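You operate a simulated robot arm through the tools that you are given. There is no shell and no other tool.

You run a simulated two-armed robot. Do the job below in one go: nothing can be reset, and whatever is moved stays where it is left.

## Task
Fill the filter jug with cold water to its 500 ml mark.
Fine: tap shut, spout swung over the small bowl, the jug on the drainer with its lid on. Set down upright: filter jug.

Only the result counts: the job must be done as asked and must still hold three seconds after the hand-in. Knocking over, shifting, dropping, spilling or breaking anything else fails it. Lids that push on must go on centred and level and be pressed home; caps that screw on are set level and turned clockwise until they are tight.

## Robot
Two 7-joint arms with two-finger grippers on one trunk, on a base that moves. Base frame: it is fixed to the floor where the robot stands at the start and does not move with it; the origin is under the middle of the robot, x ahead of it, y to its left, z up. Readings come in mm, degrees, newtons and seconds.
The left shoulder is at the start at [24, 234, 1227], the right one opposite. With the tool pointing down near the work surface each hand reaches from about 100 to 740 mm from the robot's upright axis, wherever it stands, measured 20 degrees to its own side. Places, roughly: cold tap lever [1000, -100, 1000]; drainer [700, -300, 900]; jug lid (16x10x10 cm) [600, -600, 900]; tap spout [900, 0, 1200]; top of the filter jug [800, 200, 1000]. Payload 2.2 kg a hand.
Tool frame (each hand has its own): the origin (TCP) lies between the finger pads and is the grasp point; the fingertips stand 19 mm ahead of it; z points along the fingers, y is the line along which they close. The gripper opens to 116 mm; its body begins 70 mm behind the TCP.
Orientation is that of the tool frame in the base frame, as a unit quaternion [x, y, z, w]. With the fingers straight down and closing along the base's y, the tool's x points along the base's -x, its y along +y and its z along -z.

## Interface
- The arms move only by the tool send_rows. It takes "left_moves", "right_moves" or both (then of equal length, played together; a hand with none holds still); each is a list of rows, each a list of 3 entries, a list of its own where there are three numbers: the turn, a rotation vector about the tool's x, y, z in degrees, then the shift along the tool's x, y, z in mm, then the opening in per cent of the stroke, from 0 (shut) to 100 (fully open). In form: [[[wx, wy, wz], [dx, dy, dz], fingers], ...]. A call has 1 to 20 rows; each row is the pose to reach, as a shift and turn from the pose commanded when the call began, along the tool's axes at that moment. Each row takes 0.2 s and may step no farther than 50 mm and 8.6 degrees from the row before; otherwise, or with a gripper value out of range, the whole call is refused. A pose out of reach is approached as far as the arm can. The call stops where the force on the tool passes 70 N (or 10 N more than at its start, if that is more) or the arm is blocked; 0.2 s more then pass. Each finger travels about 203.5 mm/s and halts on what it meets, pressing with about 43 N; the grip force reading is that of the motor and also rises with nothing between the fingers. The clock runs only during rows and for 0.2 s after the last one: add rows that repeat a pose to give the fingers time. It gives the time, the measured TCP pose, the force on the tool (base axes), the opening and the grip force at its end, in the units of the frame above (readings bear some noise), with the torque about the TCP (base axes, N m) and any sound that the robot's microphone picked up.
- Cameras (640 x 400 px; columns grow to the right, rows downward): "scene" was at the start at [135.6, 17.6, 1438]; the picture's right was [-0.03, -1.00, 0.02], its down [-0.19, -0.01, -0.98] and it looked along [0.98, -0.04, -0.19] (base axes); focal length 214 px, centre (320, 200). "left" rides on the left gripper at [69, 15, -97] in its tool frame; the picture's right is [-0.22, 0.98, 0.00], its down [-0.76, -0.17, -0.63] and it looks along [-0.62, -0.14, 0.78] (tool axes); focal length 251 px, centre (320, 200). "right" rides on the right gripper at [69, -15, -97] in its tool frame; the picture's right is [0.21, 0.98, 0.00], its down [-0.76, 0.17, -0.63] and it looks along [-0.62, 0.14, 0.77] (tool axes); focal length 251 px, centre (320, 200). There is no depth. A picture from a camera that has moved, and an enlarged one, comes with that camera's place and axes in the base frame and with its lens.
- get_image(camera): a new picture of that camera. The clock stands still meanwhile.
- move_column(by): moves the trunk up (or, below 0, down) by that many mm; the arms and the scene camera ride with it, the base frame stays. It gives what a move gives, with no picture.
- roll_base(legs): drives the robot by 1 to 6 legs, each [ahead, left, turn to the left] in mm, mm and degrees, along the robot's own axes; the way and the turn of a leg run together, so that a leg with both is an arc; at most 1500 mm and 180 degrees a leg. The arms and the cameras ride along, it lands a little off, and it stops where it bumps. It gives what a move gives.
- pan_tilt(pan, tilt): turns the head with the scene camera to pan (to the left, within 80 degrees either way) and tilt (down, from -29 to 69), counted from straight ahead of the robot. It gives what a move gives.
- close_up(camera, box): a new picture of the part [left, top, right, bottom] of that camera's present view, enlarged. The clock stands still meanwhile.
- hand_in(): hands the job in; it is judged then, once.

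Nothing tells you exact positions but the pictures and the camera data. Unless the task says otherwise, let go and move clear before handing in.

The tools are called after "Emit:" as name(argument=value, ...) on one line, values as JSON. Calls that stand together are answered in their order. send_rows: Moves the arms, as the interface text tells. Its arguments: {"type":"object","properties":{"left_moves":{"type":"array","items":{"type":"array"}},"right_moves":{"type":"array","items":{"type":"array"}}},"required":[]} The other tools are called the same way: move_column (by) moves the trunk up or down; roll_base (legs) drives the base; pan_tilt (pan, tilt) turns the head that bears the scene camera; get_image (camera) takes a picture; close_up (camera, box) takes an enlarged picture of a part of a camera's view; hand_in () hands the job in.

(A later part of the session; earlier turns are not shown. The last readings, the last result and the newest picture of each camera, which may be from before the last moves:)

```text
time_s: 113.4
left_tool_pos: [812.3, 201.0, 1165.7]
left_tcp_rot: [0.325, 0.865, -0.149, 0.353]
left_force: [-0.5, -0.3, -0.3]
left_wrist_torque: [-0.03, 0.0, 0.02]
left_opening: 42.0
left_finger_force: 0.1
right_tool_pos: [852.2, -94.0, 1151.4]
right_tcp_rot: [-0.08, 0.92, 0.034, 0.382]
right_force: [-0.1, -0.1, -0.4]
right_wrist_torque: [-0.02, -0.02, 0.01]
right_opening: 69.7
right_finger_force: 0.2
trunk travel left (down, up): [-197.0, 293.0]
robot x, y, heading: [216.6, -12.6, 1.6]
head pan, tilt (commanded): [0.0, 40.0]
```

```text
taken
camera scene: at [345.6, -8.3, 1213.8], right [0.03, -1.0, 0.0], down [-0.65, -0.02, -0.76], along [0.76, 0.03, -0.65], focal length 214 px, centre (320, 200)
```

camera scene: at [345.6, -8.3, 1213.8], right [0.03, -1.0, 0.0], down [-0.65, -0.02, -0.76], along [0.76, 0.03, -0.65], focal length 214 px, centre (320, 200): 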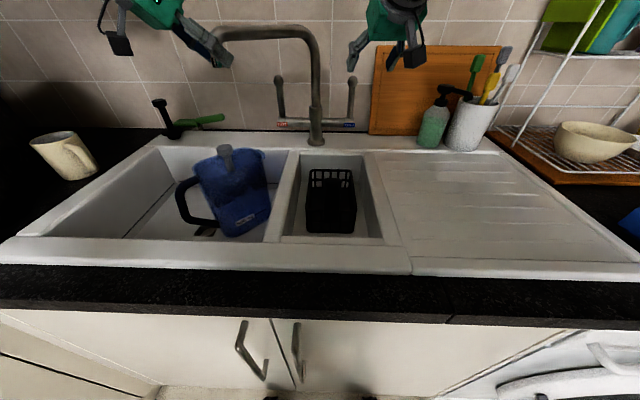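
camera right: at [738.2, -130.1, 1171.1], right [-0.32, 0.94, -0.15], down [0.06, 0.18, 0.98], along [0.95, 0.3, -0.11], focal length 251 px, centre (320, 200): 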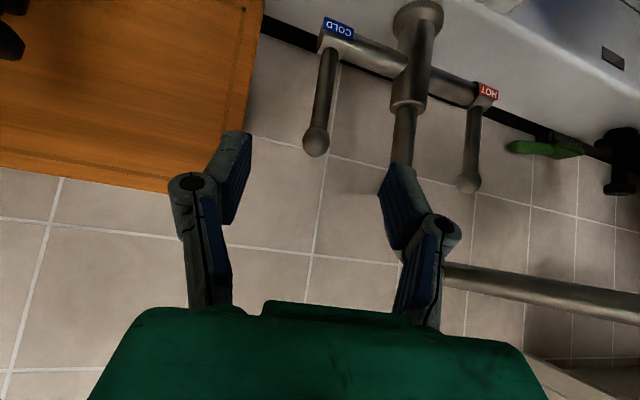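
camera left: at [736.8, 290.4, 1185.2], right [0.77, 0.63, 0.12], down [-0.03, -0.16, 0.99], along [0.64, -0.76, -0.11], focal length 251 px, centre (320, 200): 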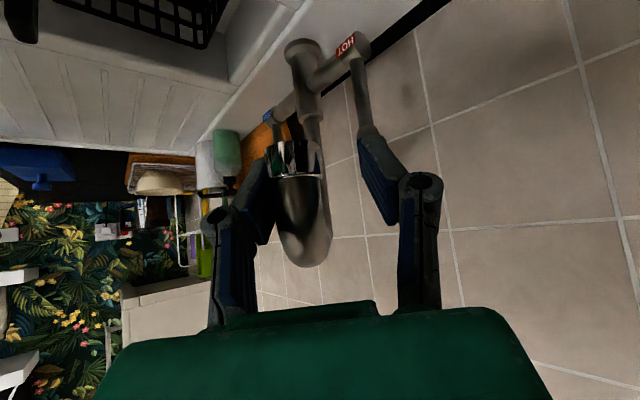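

The lever's ball is straight ahead of the right fingers at about [964, -71, 1093]. I'll advance so the open fingers straddle it.

Emit:
send_rows(right_moves=[[[0, 0, 0], [-0.1, 0, 0.4], 60], [[0, 0, 0], [-0.9, 0.1, 2.8], 60], [[0, 0, 0], [-2.6, 0.3, 8.4], 60], [[0, 0, 0], [-5.4, 0.5, 17.6], 60], [[0, 0, 0], [-9.2, 0.9, 29.9], 60], [[0, 0, 0], [-13.8, 1.3, 44.6], 60], [[0, 0, 0], [-18.8, 1.8, 60.7], 60], [[0, 0, 0], [-23.7, 2.3, 76.7], 60], [[0, 0, 0], [-28.3, 2.7, 91.4], 60], [[0, 0, 0], [-32.1, 3.1, 103.7], 60], [[0, 0, 0], [-34.9, 3.3, 112.9], 60], [[0, 0, 0], [-36.6, 3.5, 118.5], 60], [[0, 0, 0], [-37.4, 3.6, 120.9], 60], [[0, 0, 0], [-37.5, 3.6, 121.3], 60]])

Emit:
get_image(camera="right")

```text
time_s: 116.4
left_tool_pos: [812.2, 202.6, 1166.1]
left_tcp_rot: [0.324, 0.865, -0.15, 0.353]
left_force: [-0.6, 0.6, -0.4]
left_wrist_torque: [0.04, -0.02, 0.02]
left_opening: 41.8
left_finger_force: 0.1
right_tool_pos: [959.7, -70.4, 1092.9]
right_tcp_rot: [-0.08, 0.92, 0.033, 0.381]
right_force: [-0.9, -0.6, 0.4]
right_wrist_torque: [0.01, -0.05, -0.01]
right_opening: 69.6
right_finger_force: 0.1
trunk travel left (down, up): [-197.0, 293.0]
robot x, y, heading: [213.5, -10.4, 2.0]
head pan, tilt (commanded): [0.0, 40.0]
```

```text
taken
camera right: at [847.1, -106.9, 1112.2], right [-0.32, 0.94, -0.15], down [0.06, 0.18, 0.98], along [0.95, 0.3, -0.11], focal length 251 px, centre (320, 200)
```

right: 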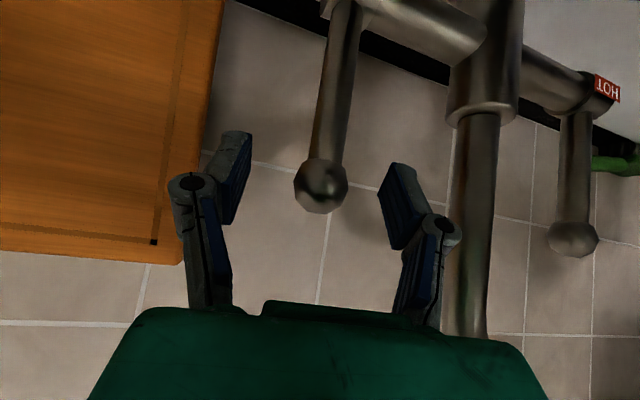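

The ball is exactly at the grasp point. I'll close the right fingers on it.

Emit:
send_rows(right_moves=[[[0, 0, 0], [0, 0, 0], 50], [[0, 0, 0], [0, 0, 0], 40], [[0, 0, 0], [0, 0, 0], 32], [[0, 0, 0], [0, 0, 0], 26], [[0, 0, 0], [0, 0, 0], 20], [[0, 0, 0], [0, 0, 0], 14], [[0, 0, 0], [0, 0, 0], 10]])

Emit:
get_image(camera="right")

```text
time_s: 118.0
left_tool_pos: [812.2, 202.7, 1164.4]
left_tcp_rot: [0.325, 0.865, -0.15, 0.352]
left_force: [1.1, 0.0, -0.2]
left_wrist_torque: [-0.01, -0.01, -0.02]
left_opening: 41.8
left_finger_force: 0.3
right_tool_pos: [959.6, -70.9, 1093.2]
right_tcp_rot: [-0.082, 0.92, 0.034, 0.381]
right_force: [0.1, 2.7, 0.5]
right_wrist_torque: [0.03, 0.0, 0.04]
right_opening: 20.3
right_finger_force: 45.1
trunk travel left (down, up): [-197.0, 293.0]
robot x, y, heading: [216.6, -14.5, 2.0]
head pan, tilt (commanded): [0.0, 40.0]
```

```text
taken
camera right: at [847.0, -106.5, 1112.2], right [-0.32, 0.94, -0.15], down [0.06, 0.18, 0.98], along [0.95, 0.31, -0.11], focal length 251 px, centre (320, 200)
```

right: 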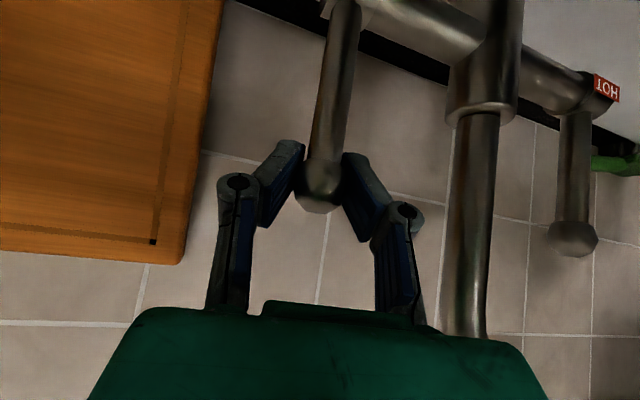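

The ball is held firmly. I'll pull it gently about 10° toward me as a first test of the opening direction, watching force and sound.

Emit:
send_rows(right_moves=[[[0, 0, 0], [1.4, 0.3, -1.2], 10], [[0, 0, 0], [4.4, 1, -3.7], 10], [[0, 0, 0], [8, 1.8, -6.7], 10], [[0, 0, 0], [11.5, 2.6, -9.7], 10], [[0, 0, 0], [13.5, 3.1, -11.4], 10], [[0, 0, 0], [13.9, 3.2, -11.7], 10]])

Emit:
get_image(camera="right")

Emit:
get_image(camera="scene")

```text
time_s: 119.4
left_tool_pos: [815.1, 202.3, 1163.8]
left_tcp_rot: [0.324, 0.865, -0.151, 0.352]
left_force: [-0.2, 0.0, -0.5]
left_wrist_torque: [0.03, 0.0, 0.01]
left_opening: 42.0
left_finger_force: 0.1
right_tool_pos: [945.1, -69.0, 1088.4]
right_tcp_rot: [-0.081, 0.921, 0.032, 0.38]
right_force: [16.3, 7.1, -5.6]
right_wrist_torque: [-0.19, -1.52, 0.02]
right_opening: 19.2
right_finger_force: 44.3
trunk travel left (down, up): [-197.0, 293.0]
robot x, y, heading: [217.8, -11.0, 1.9]
head pan, tilt (commanded): [0.0, 40.0]
```

```text
taken
camera right: at [831.4, -106.3, 1108.9], right [-0.32, 0.94, -0.15], down [0.06, 0.18, 0.98], along [0.95, 0.3, -0.11], focal length 251 px, centre (320, 200)
```

right: 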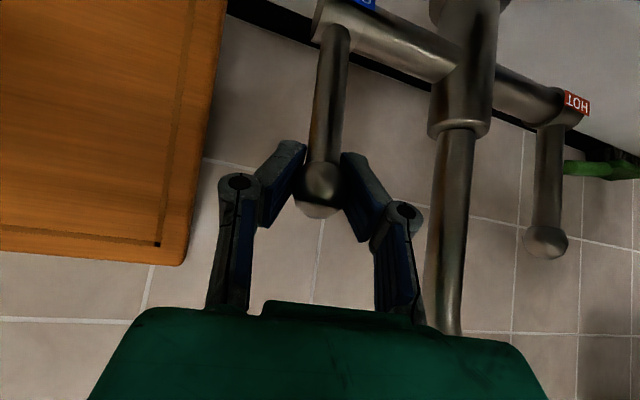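

```text
taken
camera scene: at [350.0, -5.5, 1213.2], right [0.03, -1.0, 0.0], down [-0.65, -0.02, -0.76], along [0.76, 0.02, -0.65], focal length 214 px, centre (320, 200)
```

scene: 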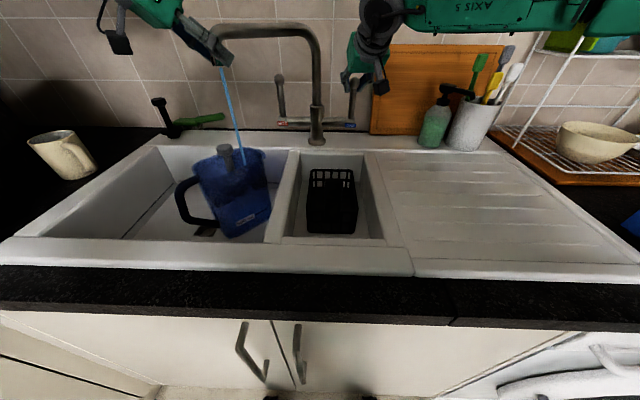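

Water is flowing into the jug with the lever pulled about 8°. I'll zoom in on the stream and the jug while the clock stands.

Emit:
close_up(camera="scene", box=[170, 130, 300, 240])

Emit:
close_up(camera="scene", box=[190, 40, 270, 160])

```text
3.64 times, centred on (235, 185) of scene
camera zoom: at [350.0, -5.5, 1213.2], right [0.03, -1.0, 0.0], down [-0.65, -0.02, -0.76], along [0.76, 0.02, -0.65], focal length 780 px, centre (629, 254)
```

zoom: 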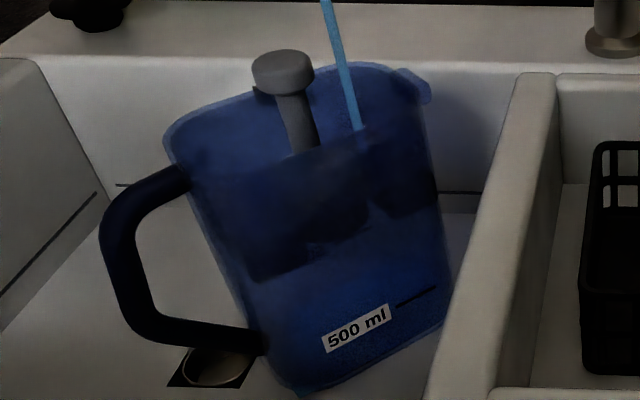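

```text
3.33 times, centred on (230, 100) of scene
camera zoom: at [350.0, -5.5, 1213.2], right [0.03, -1.0, 0.0], down [-0.65, -0.02, -0.76], along [0.76, 0.02, -0.65], focal length 715 px, centre (620, 533)
```

zoom: 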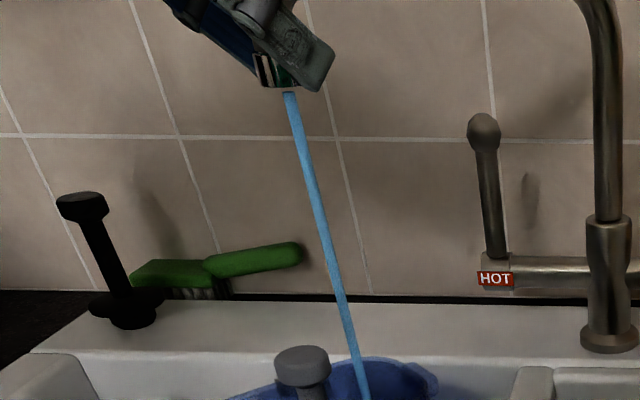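

The stream goes cleanly into the jug's opening. I'll hold for about a second and check the level.

Emit:
send_rows(right_moves=[[[0, 0, 0], [0, 0, 0], 10], [[0, 0, 0], [0, 0, 0], 10], [[0, 0, 0], [0, 0, 0], 10], [[0, 0, 0], [0, 0, 0], 10], [[0, 0, 0], [0, 0, 0], 10]])

Emit:
close_up(camera="scene", box=[170, 130, 300, 240])

```text
time_s: 120.6
left_tool_pos: [815.5, 202.6, 1162.9]
left_tcp_rot: [0.324, 0.865, -0.151, 0.353]
left_force: [-1.4, -0.1, -0.1]
left_wrist_torque: [0.01, -0.03, 0.01]
left_opening: 41.7
left_finger_force: 0.1
right_tool_pos: [944.4, -69.5, 1087.1]
right_tcp_rot: [-0.08, 0.921, 0.033, 0.379]
right_force: [11.9, 6.6, -10.5]
right_wrist_torque: [-0.25, -1.01, -0.01]
right_opening: 19.0
right_finger_force: 43.5
trunk travel left (down, up): [-197.0, 293.0]
robot x, y, heading: [215.6, -10.1, 1.7]
head pan, tilt (commanded): [0.0, 40.0]
```

```text
3.64 times, centred on (235, 185) of scene
camera zoom: at [350.2, -5.4, 1213.1], right [0.03, -1.0, 0.0], down [-0.65, -0.02, -0.76], along [0.76, 0.02, -0.65], focal length 780 px, centre (629, 254)
```

zoom: 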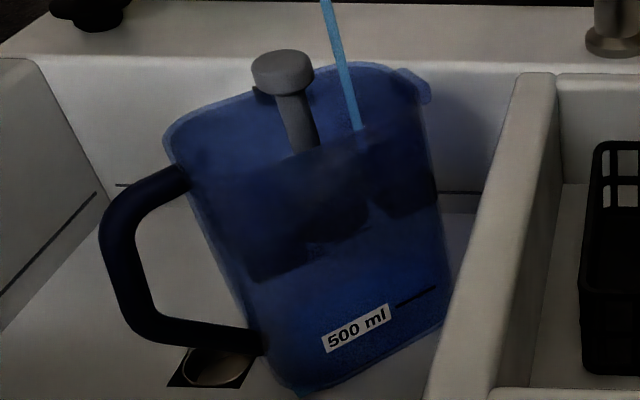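

The level isn't visibly changed yet, so the flow is modest. I'll hold for 3 more seconds and look again, including at the jug's foot.

Emit:
send_rows(right_moves=[[[0, 0, 0], [0, 0, 0], 10], [[0, 0, 0], [0, 0, 0], 10], [[0, 0, 0], [0, 0, 0], 10], [[0, 0, 0], [0, 0, 0], 10], [[0, 0, 0], [0, 0, 0], 10], [[0, 0, 0], [0, 0, 0], 10], [[0, 0, 0], [0, 0, 0], 10], [[0, 0, 0], [0, 0, 0], 10], [[0, 0, 0], [0, 0, 0], 10], [[0, 0, 0], [0, 0, 0], 10], [[0, 0, 0], [0, 0, 0], 10], [[0, 0, 0], [0, 0, 0], 10], [[0, 0, 0], [0, 0, 0], 10], [[0, 0, 0], [0, 0, 0], 10], [[0, 0, 0], [0, 0, 0], 10]])

Emit:
close_up(camera="scene", box=[195, 185, 285, 245])

Emit:
close_up(camera="scene", box=[170, 130, 300, 240])

```text
time_s: 123.8
left_tool_pos: [813.3, 202.8, 1164.5]
left_tcp_rot: [0.325, 0.865, -0.151, 0.352]
left_force: [0.3, -0.4, 0.3]
left_wrist_torque: [-0.01, -0.01, 0.0]
left_opening: 41.7
left_finger_force: 0.0
right_tool_pos: [943.8, -70.8, 1088.1]
right_tcp_rot: [-0.08, 0.921, 0.033, 0.38]
right_force: [2.3, 6.5, -20.6]
right_wrist_torque: [-0.43, 0.11, -0.1]
right_opening: 19.0
right_finger_force: 43.8
trunk travel left (down, up): [-197.0, 293.0]
robot x, y, heading: [217.9, -11.2, 1.8]
head pan, tilt (commanded): [0.0, 40.0]
```

```text
6.67 times, centred on (240, 215) of scene
camera zoom: at [350.1, -5.6, 1213.1], right [0.03, -1.0, 0.0], down [-0.65, -0.02, -0.76], along [0.76, 0.02, -0.65], focal length 1430 px, centre (853, 100)
```

zoom: 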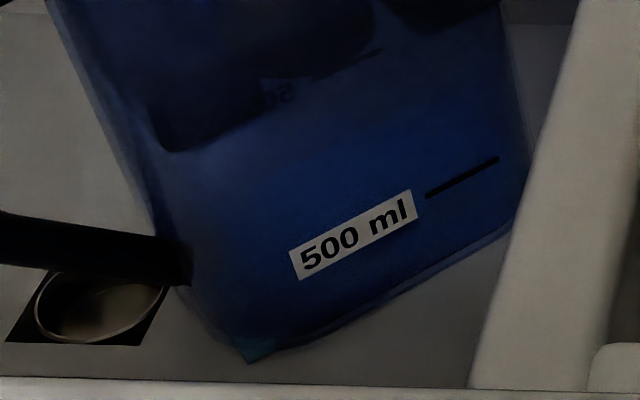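

```text
3.64 times, centred on (235, 185) of scene
camera zoom: at [350.1, -5.6, 1213.1], right [0.03, -1.0, 0.0], down [-0.65, -0.02, -0.76], along [0.76, 0.02, -0.65], focal length 780 px, centre (629, 254)
```

zoom: 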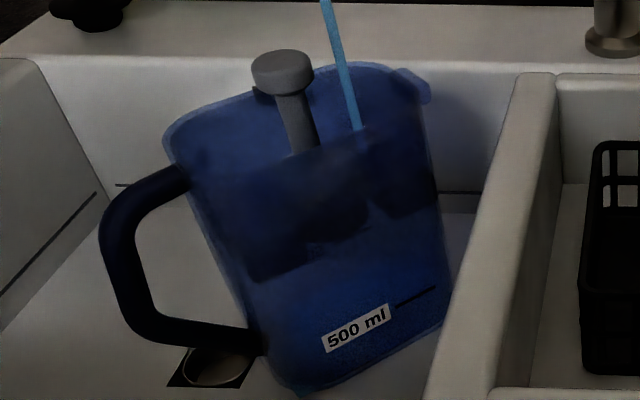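

A faint teal edge shows at the jug's bottom corner, which may be the start of the water body. I'll keep filling for 4 s and compare.

Emit:
send_rows(right_moves=[[[0, 0, 0], [0, 0, 0], 10], [[0, 0, 0], [0, 0, 0], 10], [[0, 0, 0], [0, 0, 0], 10], [[0, 0, 0], [0, 0, 0], 10], [[0, 0, 0], [0, 0, 0], 10], [[0, 0, 0], [0, 0, 0], 10], [[0, 0, 0], [0, 0, 0], 10], [[0, 0, 0], [0, 0, 0], 10], [[0, 0, 0], [0, 0, 0], 10], [[0, 0, 0], [0, 0, 0], 10], [[0, 0, 0], [0, 0, 0], 10], [[0, 0, 0], [0, 0, 0], 10], [[0, 0, 0], [0, 0, 0], 10], [[0, 0, 0], [0, 0, 0], 10], [[0, 0, 0], [0, 0, 0], 10], [[0, 0, 0], [0, 0, 0], 10], [[0, 0, 0], [0, 0, 0], 10], [[0, 0, 0], [0, 0, 0], 10], [[0, 0, 0], [0, 0, 0], 10]])

Emit:
close_up(camera="scene", box=[195, 185, 285, 245])

Emit:
close_up(camera="scene", box=[170, 130, 300, 240])

Emit:
get_image(camera="left")

```text
time_s: 127.8
left_tool_pos: [814.2, 204.0, 1164.9]
left_tcp_rot: [0.324, 0.865, -0.15, 0.352]
left_force: [-0.2, -0.6, -0.9]
left_wrist_torque: [-0.02, -0.01, 0.0]
left_opening: 41.7
left_finger_force: 0.0
right_tool_pos: [944.1, -70.0, 1089.0]
right_tcp_rot: [-0.081, 0.921, 0.034, 0.38]
right_force: [2.4, 7.6, -21.3]
right_wrist_torque: [-0.41, 0.16, -0.15]
right_opening: 19.0
right_finger_force: 44.1
trunk travel left (down, up): [-197.0, 293.0]
robot x, y, heading: [217.2, -13.4, 2.1]
head pan, tilt (commanded): [0.0, 40.0]
```

```text
6.67 times, centred on (240, 215) of scene
camera zoom: at [350.3, -5.4, 1213.1], right [0.03, -1.0, 0.0], down [-0.65, -0.02, -0.76], along [0.76, 0.02, -0.65], focal length 1430 px, centre (853, 100)
```

zoom: 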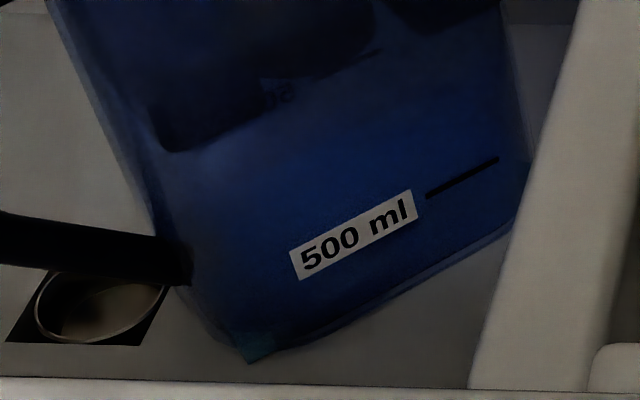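

```text
3.64 times, centred on (235, 185) of scene
camera zoom: at [350.3, -5.4, 1213.1], right [0.03, -1.0, 0.0], down [-0.65, -0.02, -0.76], along [0.76, 0.02, -0.65], focal length 780 px, centre (629, 254)
```

zoom: 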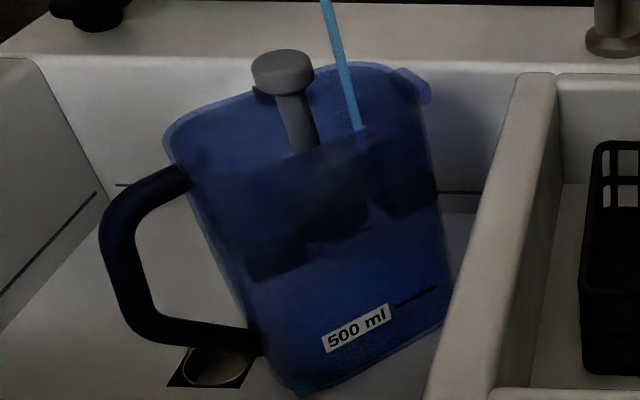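

```text
taken
camera left: at [738.9, 292.9, 1183.6], right [0.77, 0.63, 0.12], down [-0.02, -0.16, 0.99], along [0.64, -0.76, -0.11], focal length 251 px, centre (320, 200)
```

left: 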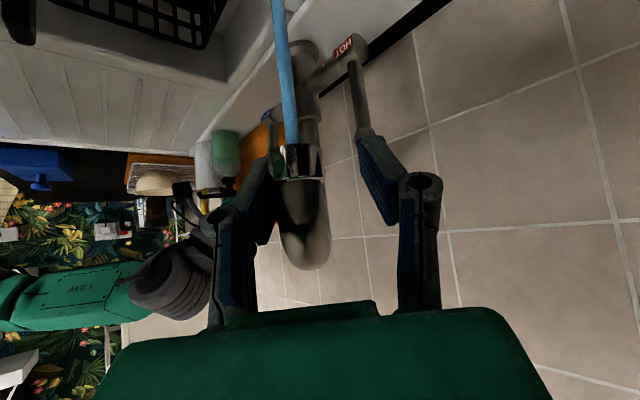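

I'll zoom tighter on the jug's bottom corner to see whether that teal patch is the rising water level.

Emit:
close_up(camera="scene", box=[218, 210, 274, 245])

Emit:
close_up(camera="scene", box=[205, 140, 275, 184])

```text
11.43 times, centred on (246, 228) of scene
camera zoom: at [350.3, -5.4, 1213.1], right [0.03, -1.0, 0.0], down [-0.65, -0.02, -0.76], along [0.76, 0.02, -0.65], focal length 2451 px, centre (1166, -114)
```

zoom: 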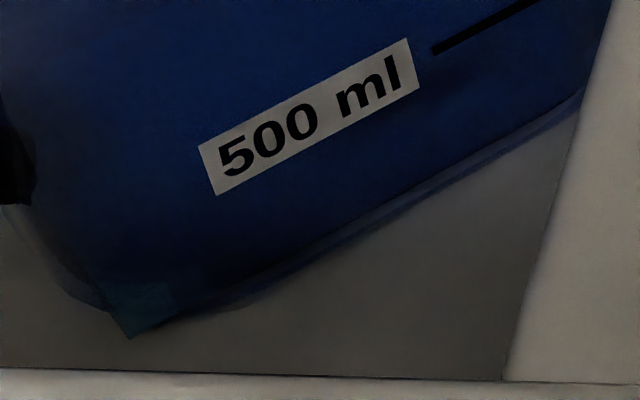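

```text
9.09 times, centred on (240, 162) of scene
camera zoom: at [350.3, -5.4, 1213.1], right [0.03, -1.0, 0.0], down [-0.65, -0.02, -0.76], along [0.76, 0.02, -0.65], focal length 1950 px, centre (1047, 546)
```

zoom: 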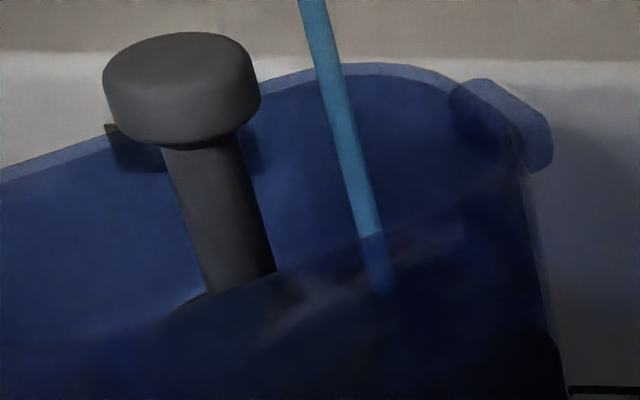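

The teal patch is the corner of the water body poking past the rounded corner, so I can track the level there. I'll zoom further to measure it.

Emit:
close_up(camera="scene", box=[220, 227, 244, 242])

Emit:
close_up(camera="scene", box=[244, 205, 276, 225])

```text
16.00 times, centred on (232, 234) of scene
camera zoom: at [350.3, -5.4, 1213.1], right [0.03, -1.0, 0.0], down [-0.65, -0.02, -0.76], along [0.76, 0.02, -0.65], focal length 3432 px, centre (1728, -352)
```

zoom: 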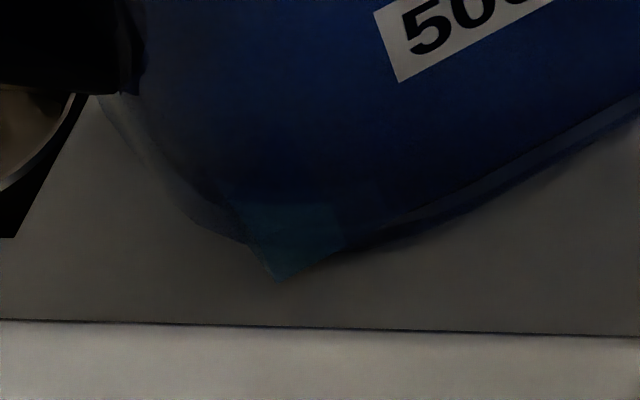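

```text
16.00 times, centred on (260, 215) of scene
camera zoom: at [350.3, -5.4, 1213.1], right [0.03, -1.0, 0.0], down [-0.65, -0.02, -0.76], along [0.76, 0.02, -0.65], focal length 3432 px, centre (1280, -40)
```

zoom: 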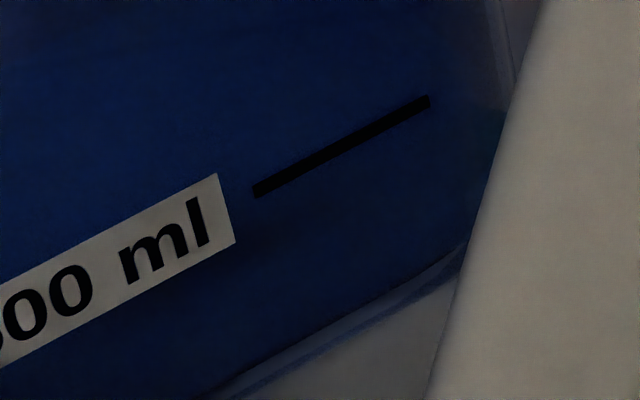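

The teal corner has grown from about 12 to 17 mm in 4 s, against a mark at roughly 40 mm. I'll fill 4 more seconds and measure again at the same zoom.

Emit:
send_rows(right_moves=[[[0, 0, 0], [0, 0, 0], 10], [[0, 0, 0], [0, 0, 0], 10], [[0, 0, 0], [0, 0, 0], 10], [[0, 0, 0], [0, 0, 0], 10], [[0, 0, 0], [0, 0, 0], 10], [[0, 0, 0], [0, 0, 0], 10], [[0, 0, 0], [0, 0, 0], 10], [[0, 0, 0], [0, 0, 0], 10], [[0, 0, 0], [0, 0, 0], 10], [[0, 0, 0], [0, 0, 0], 10], [[0, 0, 0], [0, 0, 0], 10], [[0, 0, 0], [0, 0, 0], 10], [[0, 0, 0], [0, 0, 0], 10], [[0, 0, 0], [0, 0, 0], 10], [[0, 0, 0], [0, 0, 0], 10], [[0, 0, 0], [0, 0, 0], 10], [[0, 0, 0], [0, 0, 0], 10], [[0, 0, 0], [0, 0, 0], 10], [[0, 0, 0], [0, 0, 0], 10]])

Emit:
close_up(camera="scene", box=[220, 227, 244, 242])

Emit:
close_up(camera="scene", box=[195, 185, 285, 245])

```text
time_s: 131.8
left_tool_pos: [815.0, 204.2, 1164.1]
left_tcp_rot: [0.323, 0.865, -0.15, 0.353]
left_force: [0.0, 0.4, 0.0]
left_wrist_torque: [0.01, -0.01, 0.03]
left_opening: 41.6
left_finger_force: 0.1
right_tool_pos: [944.2, -69.7, 1088.0]
right_tcp_rot: [-0.081, 0.92, 0.034, 0.381]
right_force: [3.8, 7.6, -21.6]
right_wrist_torque: [-0.38, -0.04, -0.11]
right_opening: 19.2
right_finger_force: 43.9
trunk travel left (down, up): [-197.0, 293.0]
robot x, y, heading: [220.7, -7.8, 1.8]
head pan, tilt (commanded): [0.0, 40.0]
```

```text
16.00 times, centred on (232, 234) of scene
camera zoom: at [350.5, -5.3, 1213.0], right [0.03, -1.0, 0.0], down [-0.65, -0.02, -0.76], along [0.76, 0.02, -0.65], focal length 3432 px, centre (1728, -352)
```

zoom: 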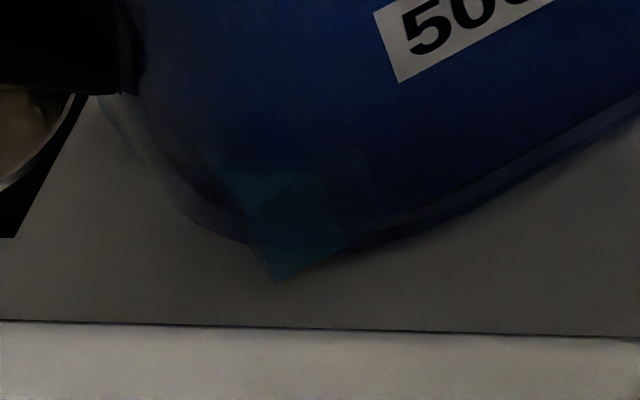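

```text
6.67 times, centred on (240, 215) of scene
camera zoom: at [350.5, -5.3, 1213.0], right [0.03, -1.0, 0.0], down [-0.65, -0.02, -0.76], along [0.76, 0.02, -0.65], focal length 1430 px, centre (853, 100)
```

zoom: 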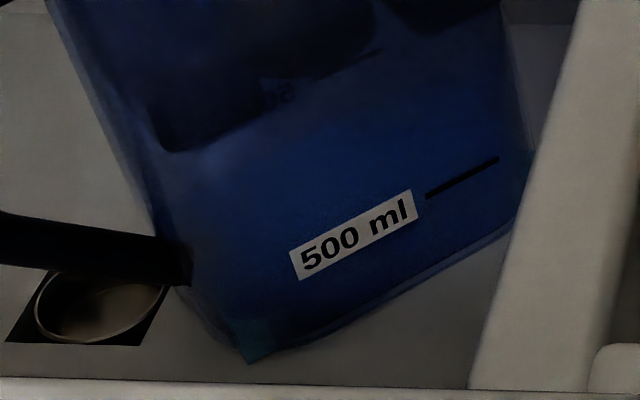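

The teal top rose another ~6.6 mm in 4 s, so the level is about 24 mm against a mark near 46 mm. I'll fill about 5.5 s more and re-measure.

Emit:
send_rows(right_moves=[[[0, 0, 0], [0, 0, 0], 10], [[0, 0, 0], [0, 0, 0], 10], [[0, 0, 0], [0, 0, 0], 10], [[0, 0, 0], [0, 0, 0], 10], [[0, 0, 0], [0, 0, 0], 10], [[0, 0, 0], [0, 0, 0], 10], [[0, 0, 0], [0, 0, 0], 10], [[0, 0, 0], [0, 0, 0], 10], [[0, 0, 0], [0, 0, 0], 10], [[0, 0, 0], [0, 0, 0], 10], [[0, 0, 0], [0, 0, 0], 10], [[0, 0, 0], [0, 0, 0], 10], [[0, 0, 0], [0, 0, 0], 10], [[0, 0, 0], [0, 0, 0], 10], [[0, 0, 0], [0, 0, 0], 10], [[0, 0, 0], [0, 0, 0], 10], [[0, 0, 0], [0, 0, 0], 10], [[0, 0, 0], [0, 0, 0], 10], [[0, 0, 0], [0, 0, 0], 10]])

Emit:
close_up(camera="scene", box=[220, 227, 244, 242])

Emit:
close_up(camera="scene", box=[218, 210, 274, 245])

```text
time_s: 135.8
left_tool_pos: [815.5, 202.0, 1163.9]
left_tcp_rot: [0.324, 0.865, -0.151, 0.352]
left_force: [-0.7, -0.6, -0.3]
left_wrist_torque: [0.01, 0.01, -0.05]
left_opening: 41.9
left_finger_force: 0.0
right_tool_pos: [944.6, -69.9, 1089.3]
right_tcp_rot: [-0.081, 0.921, 0.034, 0.38]
right_force: [5.5, 7.6, -20.3]
right_wrist_torque: [-0.38, -0.11, -0.11]
right_opening: 19.1
right_finger_force: 43.9
trunk travel left (down, up): [-197.0, 293.0]
robot x, y, heading: [220.6, -11.0, 2.1]
head pan, tilt (commanded): [0.0, 40.0]
```

```text
16.00 times, centred on (232, 234) of scene
camera zoom: at [350.6, -5.2, 1213.0], right [0.03, -1.0, 0.0], down [-0.65, -0.02, -0.76], along [0.76, 0.02, -0.65], focal length 3432 px, centre (1728, -352)
```

zoom: 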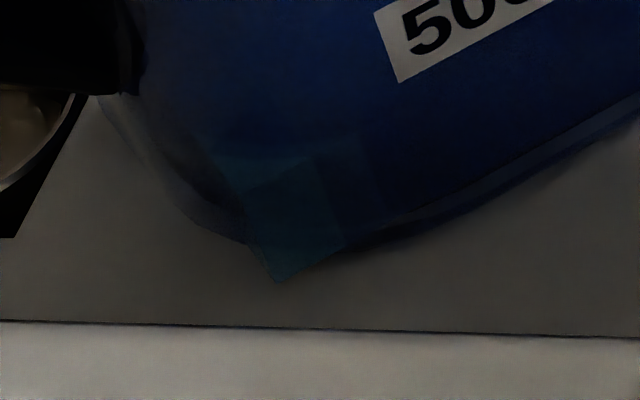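

```text
11.43 times, centred on (246, 228) of scene
camera zoom: at [350.6, -5.2, 1213.0], right [0.03, -1.0, 0.0], down [-0.65, -0.02, -0.76], along [0.76, 0.02, -0.65], focal length 2451 px, centre (1166, -114)
```

zoom: 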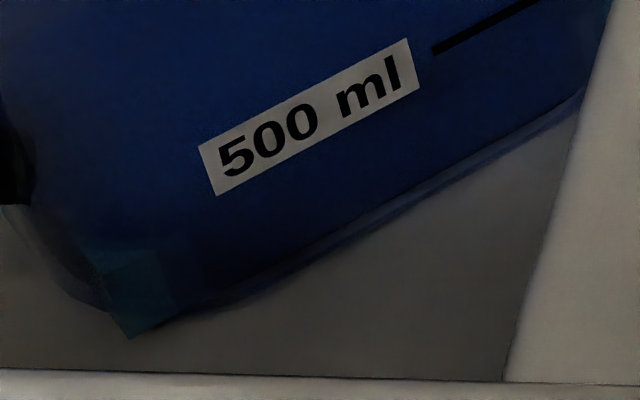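

Reading the water box's top edge more carefully, the level is about 23 mm, around 53% of the mark height. I'll fill about 8 s more in two calls, then measure at both corners.

Emit:
send_rows(right_moves=[[[0, 0, 0], [0, 0, 0], 10], [[0, 0, 0], [0, 0, 0], 10], [[0, 0, 0], [0, 0, 0], 10], [[0, 0, 0], [0, 0, 0], 10], [[0, 0, 0], [0, 0, 0], 10], [[0, 0, 0], [0, 0, 0], 10], [[0, 0, 0], [0, 0, 0], 10], [[0, 0, 0], [0, 0, 0], 10], [[0, 0, 0], [0, 0, 0], 10], [[0, 0, 0], [0, 0, 0], 10], [[0, 0, 0], [0, 0, 0], 10], [[0, 0, 0], [0, 0, 0], 10], [[0, 0, 0], [0, 0, 0], 10], [[0, 0, 0], [0, 0, 0], 10], [[0, 0, 0], [0, 0, 0], 10], [[0, 0, 0], [0, 0, 0], 10], [[0, 0, 0], [0, 0, 0], 10], [[0, 0, 0], [0, 0, 0], 10], [[0, 0, 0], [0, 0, 0], 10]])

Emit:
close_up(camera="scene", box=[220, 227, 244, 242])

Emit:
close_up(camera="scene", box=[254, 200, 278, 225])

Emit:
close_up(camera="scene", box=[170, 130, 300, 240])

```text
time_s: 139.8
left_tool_pos: [814.4, 202.5, 1164.2]
left_tcp_rot: [0.324, 0.865, -0.15, 0.353]
left_force: [1.1, 0.6, 0.9]
left_wrist_torque: [0.03, 0.01, 0.0]
left_opening: 41.7
left_finger_force: 0.0
right_tool_pos: [942.9, -69.2, 1089.0]
right_tcp_rot: [-0.081, 0.921, 0.034, 0.381]
right_force: [4.3, 7.5, -20.6]
right_wrist_torque: [-0.36, -0.16, -0.06]
right_opening: 18.9
right_finger_force: 43.7
trunk travel left (down, up): [-197.0, 293.0]
robot x, y, heading: [216.8, -11.8, 1.9]
head pan, tilt (commanded): [0.0, 40.0]
```

```text
16.00 times, centred on (232, 234) of scene
camera zoom: at [350.6, -5.2, 1213.0], right [0.03, -1.0, 0.0], down [-0.65, -0.02, -0.76], along [0.76, 0.02, -0.65], focal length 3432 px, centre (1728, -352)
```

zoom: 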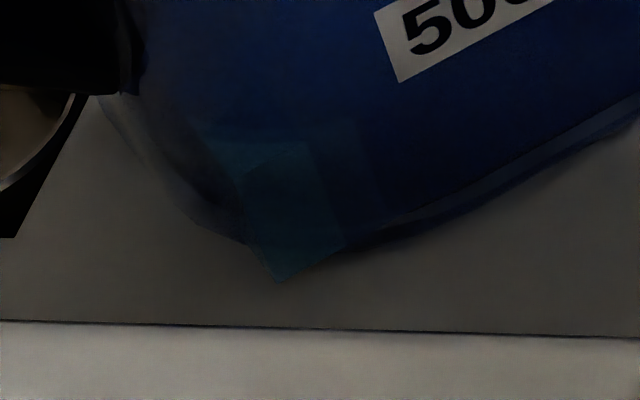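

```text
16.00 times, centred on (266, 212) of scene
camera zoom: at [350.6, -5.2, 1213.0], right [0.03, -1.0, 0.0], down [-0.65, -0.02, -0.76], along [0.76, 0.02, -0.65], focal length 3432 px, centre (1184, 0)
```

zoom: 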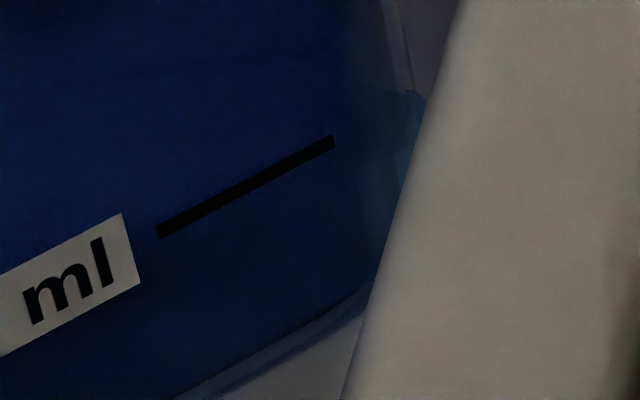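

```text
3.64 times, centred on (235, 185) of scene
camera zoom: at [350.6, -5.2, 1213.0], right [0.03, -1.0, 0.0], down [-0.65, -0.02, -0.76], along [0.76, 0.02, -0.65], focal length 780 px, centre (629, 254)
```

zoom: 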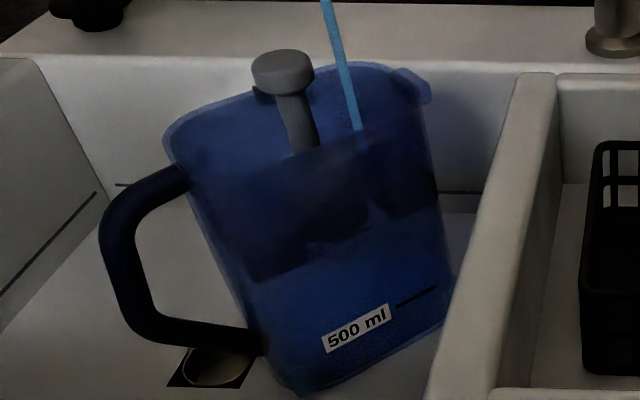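

The level reads about 27 mm now (63%). I'll fill about 6 s more, then measure again before shutting.

Emit:
send_rows(right_moves=[[[0, 0, 0], [0, 0, 0], 10], [[0, 0, 0], [0, 0, 0], 10], [[0, 0, 0], [0, 0, 0], 10], [[0, 0, 0], [0, 0, 0], 10], [[0, 0, 0], [0, 0, 0], 10], [[0, 0, 0], [0, 0, 0], 10], [[0, 0, 0], [0, 0, 0], 10], [[0, 0, 0], [0, 0, 0], 10], [[0, 0, 0], [0, 0, 0], 10], [[0, 0, 0], [0, 0, 0], 10], [[0, 0, 0], [0, 0, 0], 10], [[0, 0, 0], [0, 0, 0], 10], [[0, 0, 0], [0, 0, 0], 10], [[0, 0, 0], [0, 0, 0], 10], [[0, 0, 0], [0, 0, 0], 10], [[0, 0, 0], [0, 0, 0], 10], [[0, 0, 0], [0, 0, 0], 10], [[0, 0, 0], [0, 0, 0], 10], [[0, 0, 0], [0, 0, 0], 10]])

Emit:
close_up(camera="scene", box=[218, 220, 250, 242])

Emit:
close_up(camera="scene", box=[254, 195, 286, 217])

Emit:
close_up(camera="scene", box=[195, 185, 285, 245])

```text
time_s: 143.8
left_tool_pos: [814.6, 202.5, 1163.9]
left_tcp_rot: [0.324, 0.865, -0.151, 0.352]
left_force: [0.1, -0.2, -0.4]
left_wrist_torque: [0.0, 0.0, 0.01]
left_opening: 41.6
left_finger_force: 0.1
right_tool_pos: [944.9, -70.8, 1088.9]
right_tcp_rot: [-0.081, 0.921, 0.034, 0.381]
right_force: [4.8, 8.5, -19.8]
right_wrist_torque: [-0.36, -0.23, -0.09]
right_opening: 18.7
right_finger_force: 43.5
trunk travel left (down, up): [-197.0, 293.0]
robot x, y, heading: [214.2, -11.6, 2.0]
head pan, tilt (commanded): [0.0, 40.0]
```

```text
16.00 times, centred on (234, 231) of scene
camera zoom: at [350.5, -5.1, 1213.0], right [0.03, -1.0, 0.0], down [-0.65, -0.02, -0.76], along [0.76, 0.02, -0.65], focal length 3432 px, centre (1696, -296)
```

zoom: 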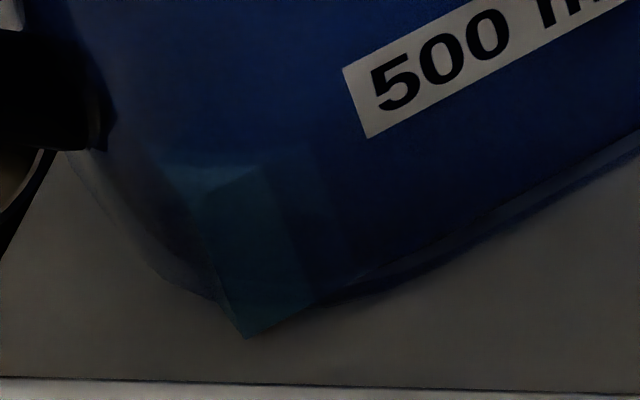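

```text
16.00 times, centred on (270, 206) of scene
camera zoom: at [350.5, -5.1, 1213.0], right [0.03, -1.0, 0.0], down [-0.65, -0.02, -0.76], along [0.76, 0.02, -0.65], focal length 3432 px, centre (1120, 104)
```

zoom: 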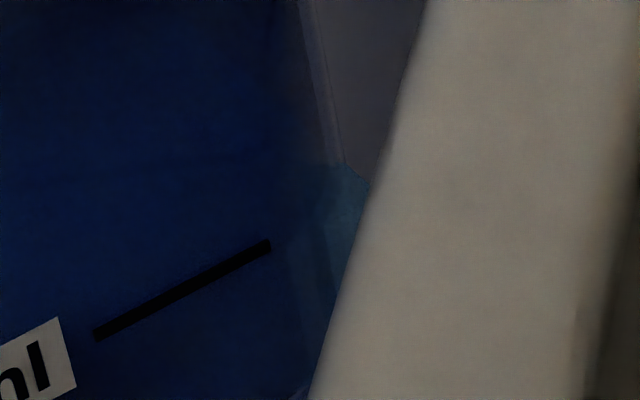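

```text
6.67 times, centred on (240, 215) of scene
camera zoom: at [350.5, -5.1, 1213.0], right [0.03, -1.0, 0.0], down [-0.65, -0.02, -0.76], along [0.76, 0.02, -0.65], focal length 1430 px, centre (853, 100)
```

zoom: 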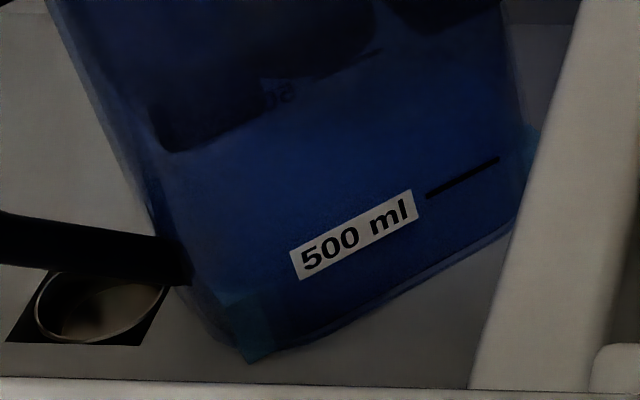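

The box's top corner now reads about 36-37 mm versus a mark I compute at roughly 40-41 mm. I'll let it run about one second more, then push the lever shut and measure with the water still.

Emit:
send_rows(right_moves=[[[0, 0, 0], [0, 0, 0], 10], [[0, 0, 0], [0, 0, 0], 10], [[0, 0, 0], [0, 0, 0], 10], [[0, 0, 0], [0, 0, 0], 10], [[0, 0, 0], [0, 0, 0], 10], [[0, 0, 0], [-4, -0.9, 3.4], 10], [[0, 0, 0], [-9, -2.1, 7.6], 10], [[0, 0, 0], [-13.9, -3.2, 11.7], 10], [[0, 0, 0], [-16.7, -3.9, 14.5], 10], [[0, 0, 0], [-16.7, -3.9, 14.5], 10], [[0, 0, 0], [-16.7, -3.9, 14.5], 10]])

Emit:
get_image(camera="scene")

Emit:
close_up(camera="scene", box=[218, 220, 250, 242])

Emit:
close_up(camera="scene", box=[195, 185, 285, 245])

```text
time_s: 146.2
left_tool_pos: [813.1, 203.7, 1165.2]
left_tcp_rot: [0.324, 0.865, -0.15, 0.353]
left_force: [0.3, -0.9, -0.1]
left_wrist_torque: [0.02, -0.04, 0.02]
left_opening: 41.8
left_finger_force: 0.1
right_tool_pos: [965.8, -69.5, 1089.8]
right_tcp_rot: [-0.081, 0.921, 0.034, 0.38]
right_force: [-10.1, 6.5, -20.2]
right_wrist_torque: [-0.21, 0.99, 0.03]
right_opening: 16.4
right_finger_force: 42.4
trunk travel left (down, up): [-197.0, 293.0]
robot x, y, heading: [219.4, -14.0, 1.9]
head pan, tilt (commanded): [0.0, 40.0]
```

```text
taken
camera scene: at [348.1, -5.7, 1213.3], right [0.03, -1.0, 0.0], down [-0.65, -0.02, -0.76], along [0.76, 0.02, -0.65], focal length 214 px, centre (320, 200)
```

scene: 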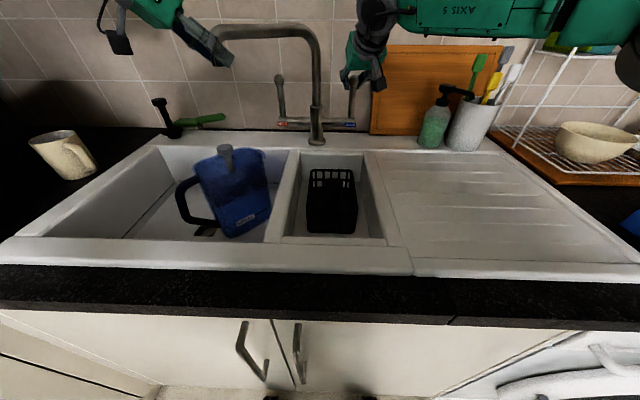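

```text
16.00 times, centred on (234, 231) of scene
camera zoom: at [348.1, -5.7, 1213.3], right [0.03, -1.0, 0.0], down [-0.65, -0.02, -0.76], along [0.76, 0.02, -0.65], focal length 3432 px, centre (1696, -296)
```

zoom: 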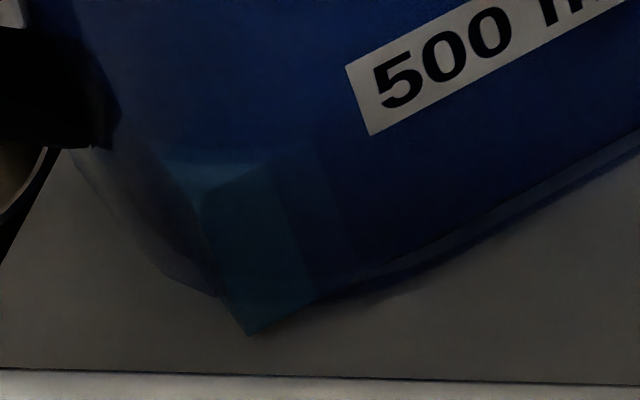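

```text
6.67 times, centred on (240, 215) of scene
camera zoom: at [348.1, -5.7, 1213.3], right [0.03, -1.0, 0.0], down [-0.65, -0.02, -0.76], along [0.76, 0.02, -0.65], focal length 1430 px, centre (853, 100)
```

zoom: 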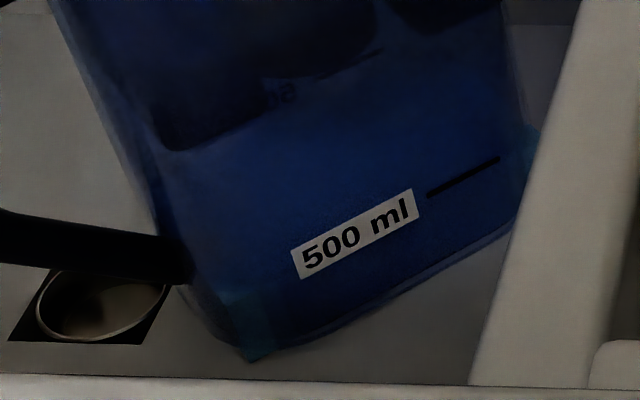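

The stream has stopped. I'll zoom in further on the corner and on the mark to compare heights accurately.

Emit:
close_up(camera="scene", box=[221, 225, 237, 241])

Emit:
close_up(camera="scene", box=[258, 198, 274, 214])

Emit:
close_up(camera="scene", box=[240, 205, 260, 225])

Emit:
get_image(camera="right")

```text
16.00 times, centred on (229, 233) of scene
camera zoom: at [348.1, -5.7, 1213.3], right [0.03, -1.0, 0.0], down [-0.65, -0.02, -0.76], along [0.76, 0.02, -0.65], focal length 3432 px, centre (1776, -328)
```

zoom: 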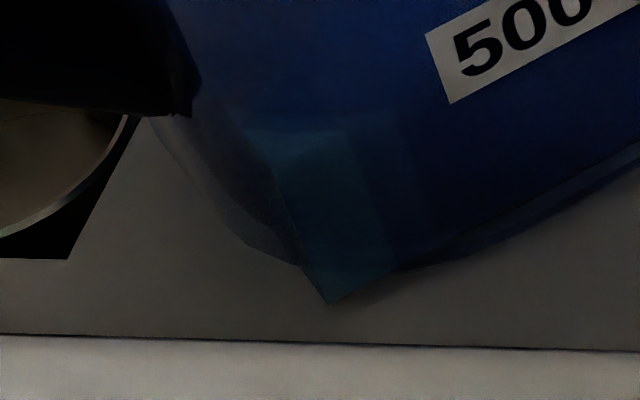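

```text
16.00 times, centred on (266, 206) of scene
camera zoom: at [348.1, -5.7, 1213.3], right [0.03, -1.0, 0.0], down [-0.65, -0.02, -0.76], along [0.76, 0.02, -0.65], focal length 3432 px, centre (1184, 104)
```

zoom: 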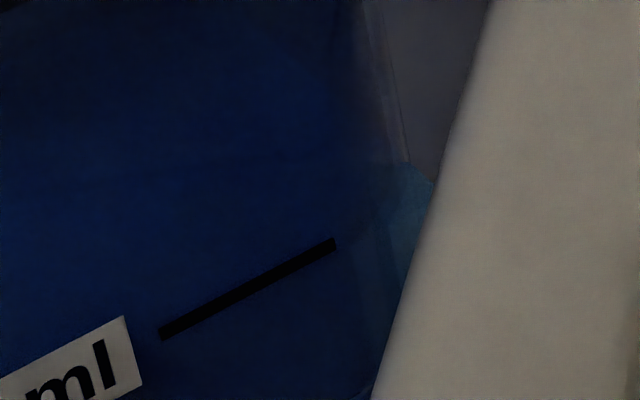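

```text
16.00 times, centred on (250, 215) of scene
camera zoom: at [348.1, -5.7, 1213.3], right [0.03, -1.0, 0.0], down [-0.65, -0.02, -0.76], along [0.76, 0.02, -0.65], focal length 3432 px, centre (1440, -40)
```

zoom: 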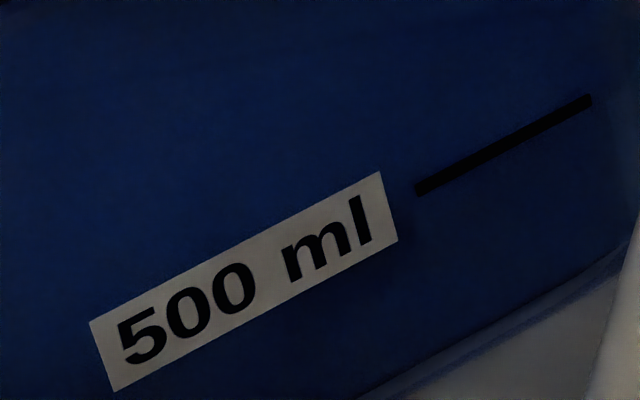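

```text
taken
camera right: at [852.6, -105.4, 1110.4], right [-0.32, 0.94, -0.15], down [0.06, 0.18, 0.98], along [0.95, 0.31, -0.11], focal length 251 px, centre (320, 200)
```

right: 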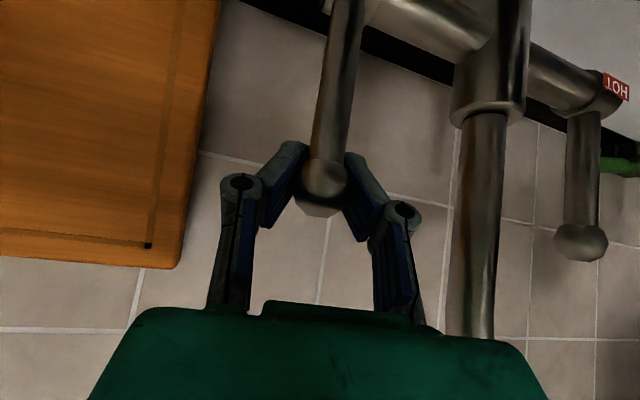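

Tracing the label's centre line to the corner, the water stands about 4 mm below the mark (roughly 450 ml). At ~1.4 mm/s I need nearly 3 s more effective flow, so I'll open to the same lever position briefly and shut again.

Emit:
send_rows(right_moves=[[[0, 0, 0], [2.5, 0.6, -2.2], 10], [[0, 0, 0], [7.5, 1.8, -6.5], 10], [[0, 0, 0], [12.5, 2.9, -10.9], 10], [[0, 0, 0], [15.5, 3.6, -13.5], 10], [[0, 0, 0], [16.7, 3.9, -14.5], 10], [[0, 0, 0], [16.7, 3.9, -14.5], 10], [[0, 0, 0], [16.7, 3.9, -14.5], 10], [[0, 0, 0], [16.7, 3.9, -14.5], 10], [[0, 0, 0], [16.7, 3.9, -14.5], 10], [[0, 0, 0], [16.7, 3.9, -14.5], 10], [[0, 0, 0], [16.7, 3.9, -14.5], 10], [[0, 0, 0], [16.7, 3.9, -14.5], 10], [[0, 0, 0], [16.7, 3.9, -14.5], 10], [[0, 0, 0], [16.7, 3.9, -14.5], 10], [[0, 0, 0], [12.5, 2.9, -10.9], 10], [[0, 0, 0], [7.5, 1.8, -6.5], 10], [[0, 0, 0], [2.8, 0.7, -2.5], 10], [[0, 0, 0], [0, 0, 0], 10], [[0, 0, 0], [0, 0, 0], 10]])

Emit:
get_image(camera="scene")

Emit:
close_up(camera="scene", box=[221, 225, 237, 241])

Emit:
close_up(camera="scene", box=[258, 198, 274, 214])

```text
time_s: 150.2
left_tool_pos: [813.1, 203.8, 1164.8]
left_tcp_rot: [0.324, 0.865, -0.15, 0.353]
left_force: [0.5, -0.7, 0.3]
left_wrist_torque: [-0.02, 0.02, -0.01]
left_opening: 42.0
left_finger_force: 0.0
right_tool_pos: [965.0, -67.5, 1090.1]
right_tcp_rot: [-0.082, 0.921, 0.033, 0.38]
right_force: [-9.2, 12.1, -21.0]
right_wrist_torque: [-0.19, 0.86, -0.08]
right_opening: 14.3
right_finger_force: 40.6
trunk travel left (down, up): [-197.0, 293.0]
robot x, y, heading: [217.1, -13.3, 1.9]
head pan, tilt (commanded): [0.0, 40.0]
```

```text
taken
camera scene: at [348.3, -3.6, 1213.3], right [0.03, -1.0, 0.0], down [-0.65, -0.03, -0.76], along [0.76, 0.02, -0.65], focal length 214 px, centre (320, 200)
```

scene: 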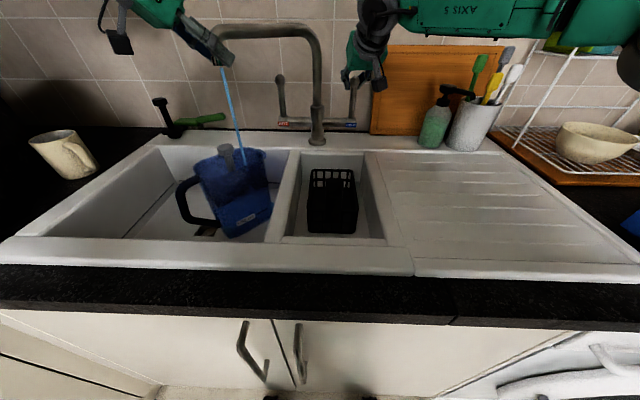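

```text
16.00 times, centred on (229, 233) of scene
camera zoom: at [348.3, -3.6, 1213.3], right [0.03, -1.0, 0.0], down [-0.65, -0.03, -0.76], along [0.76, 0.02, -0.65], focal length 3432 px, centre (1776, -328)
```

zoom: 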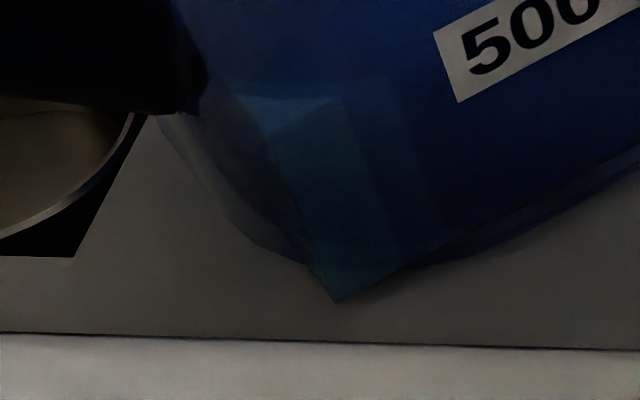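

```text
16.00 times, centred on (266, 206) of scene
camera zoom: at [348.3, -3.6, 1213.3], right [0.03, -1.0, 0.0], down [-0.65, -0.03, -0.76], along [0.76, 0.02, -0.65], focal length 3432 px, centre (1184, 104)
```

zoom: 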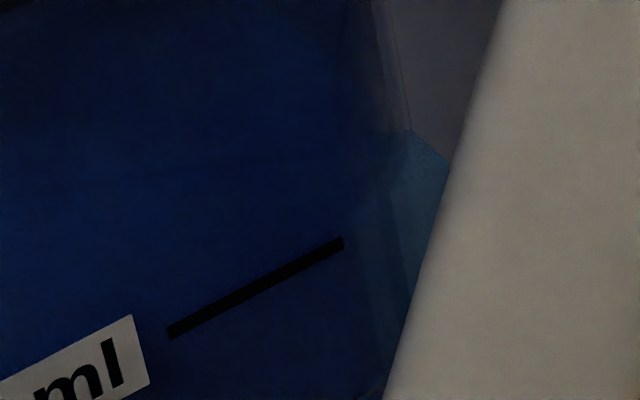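

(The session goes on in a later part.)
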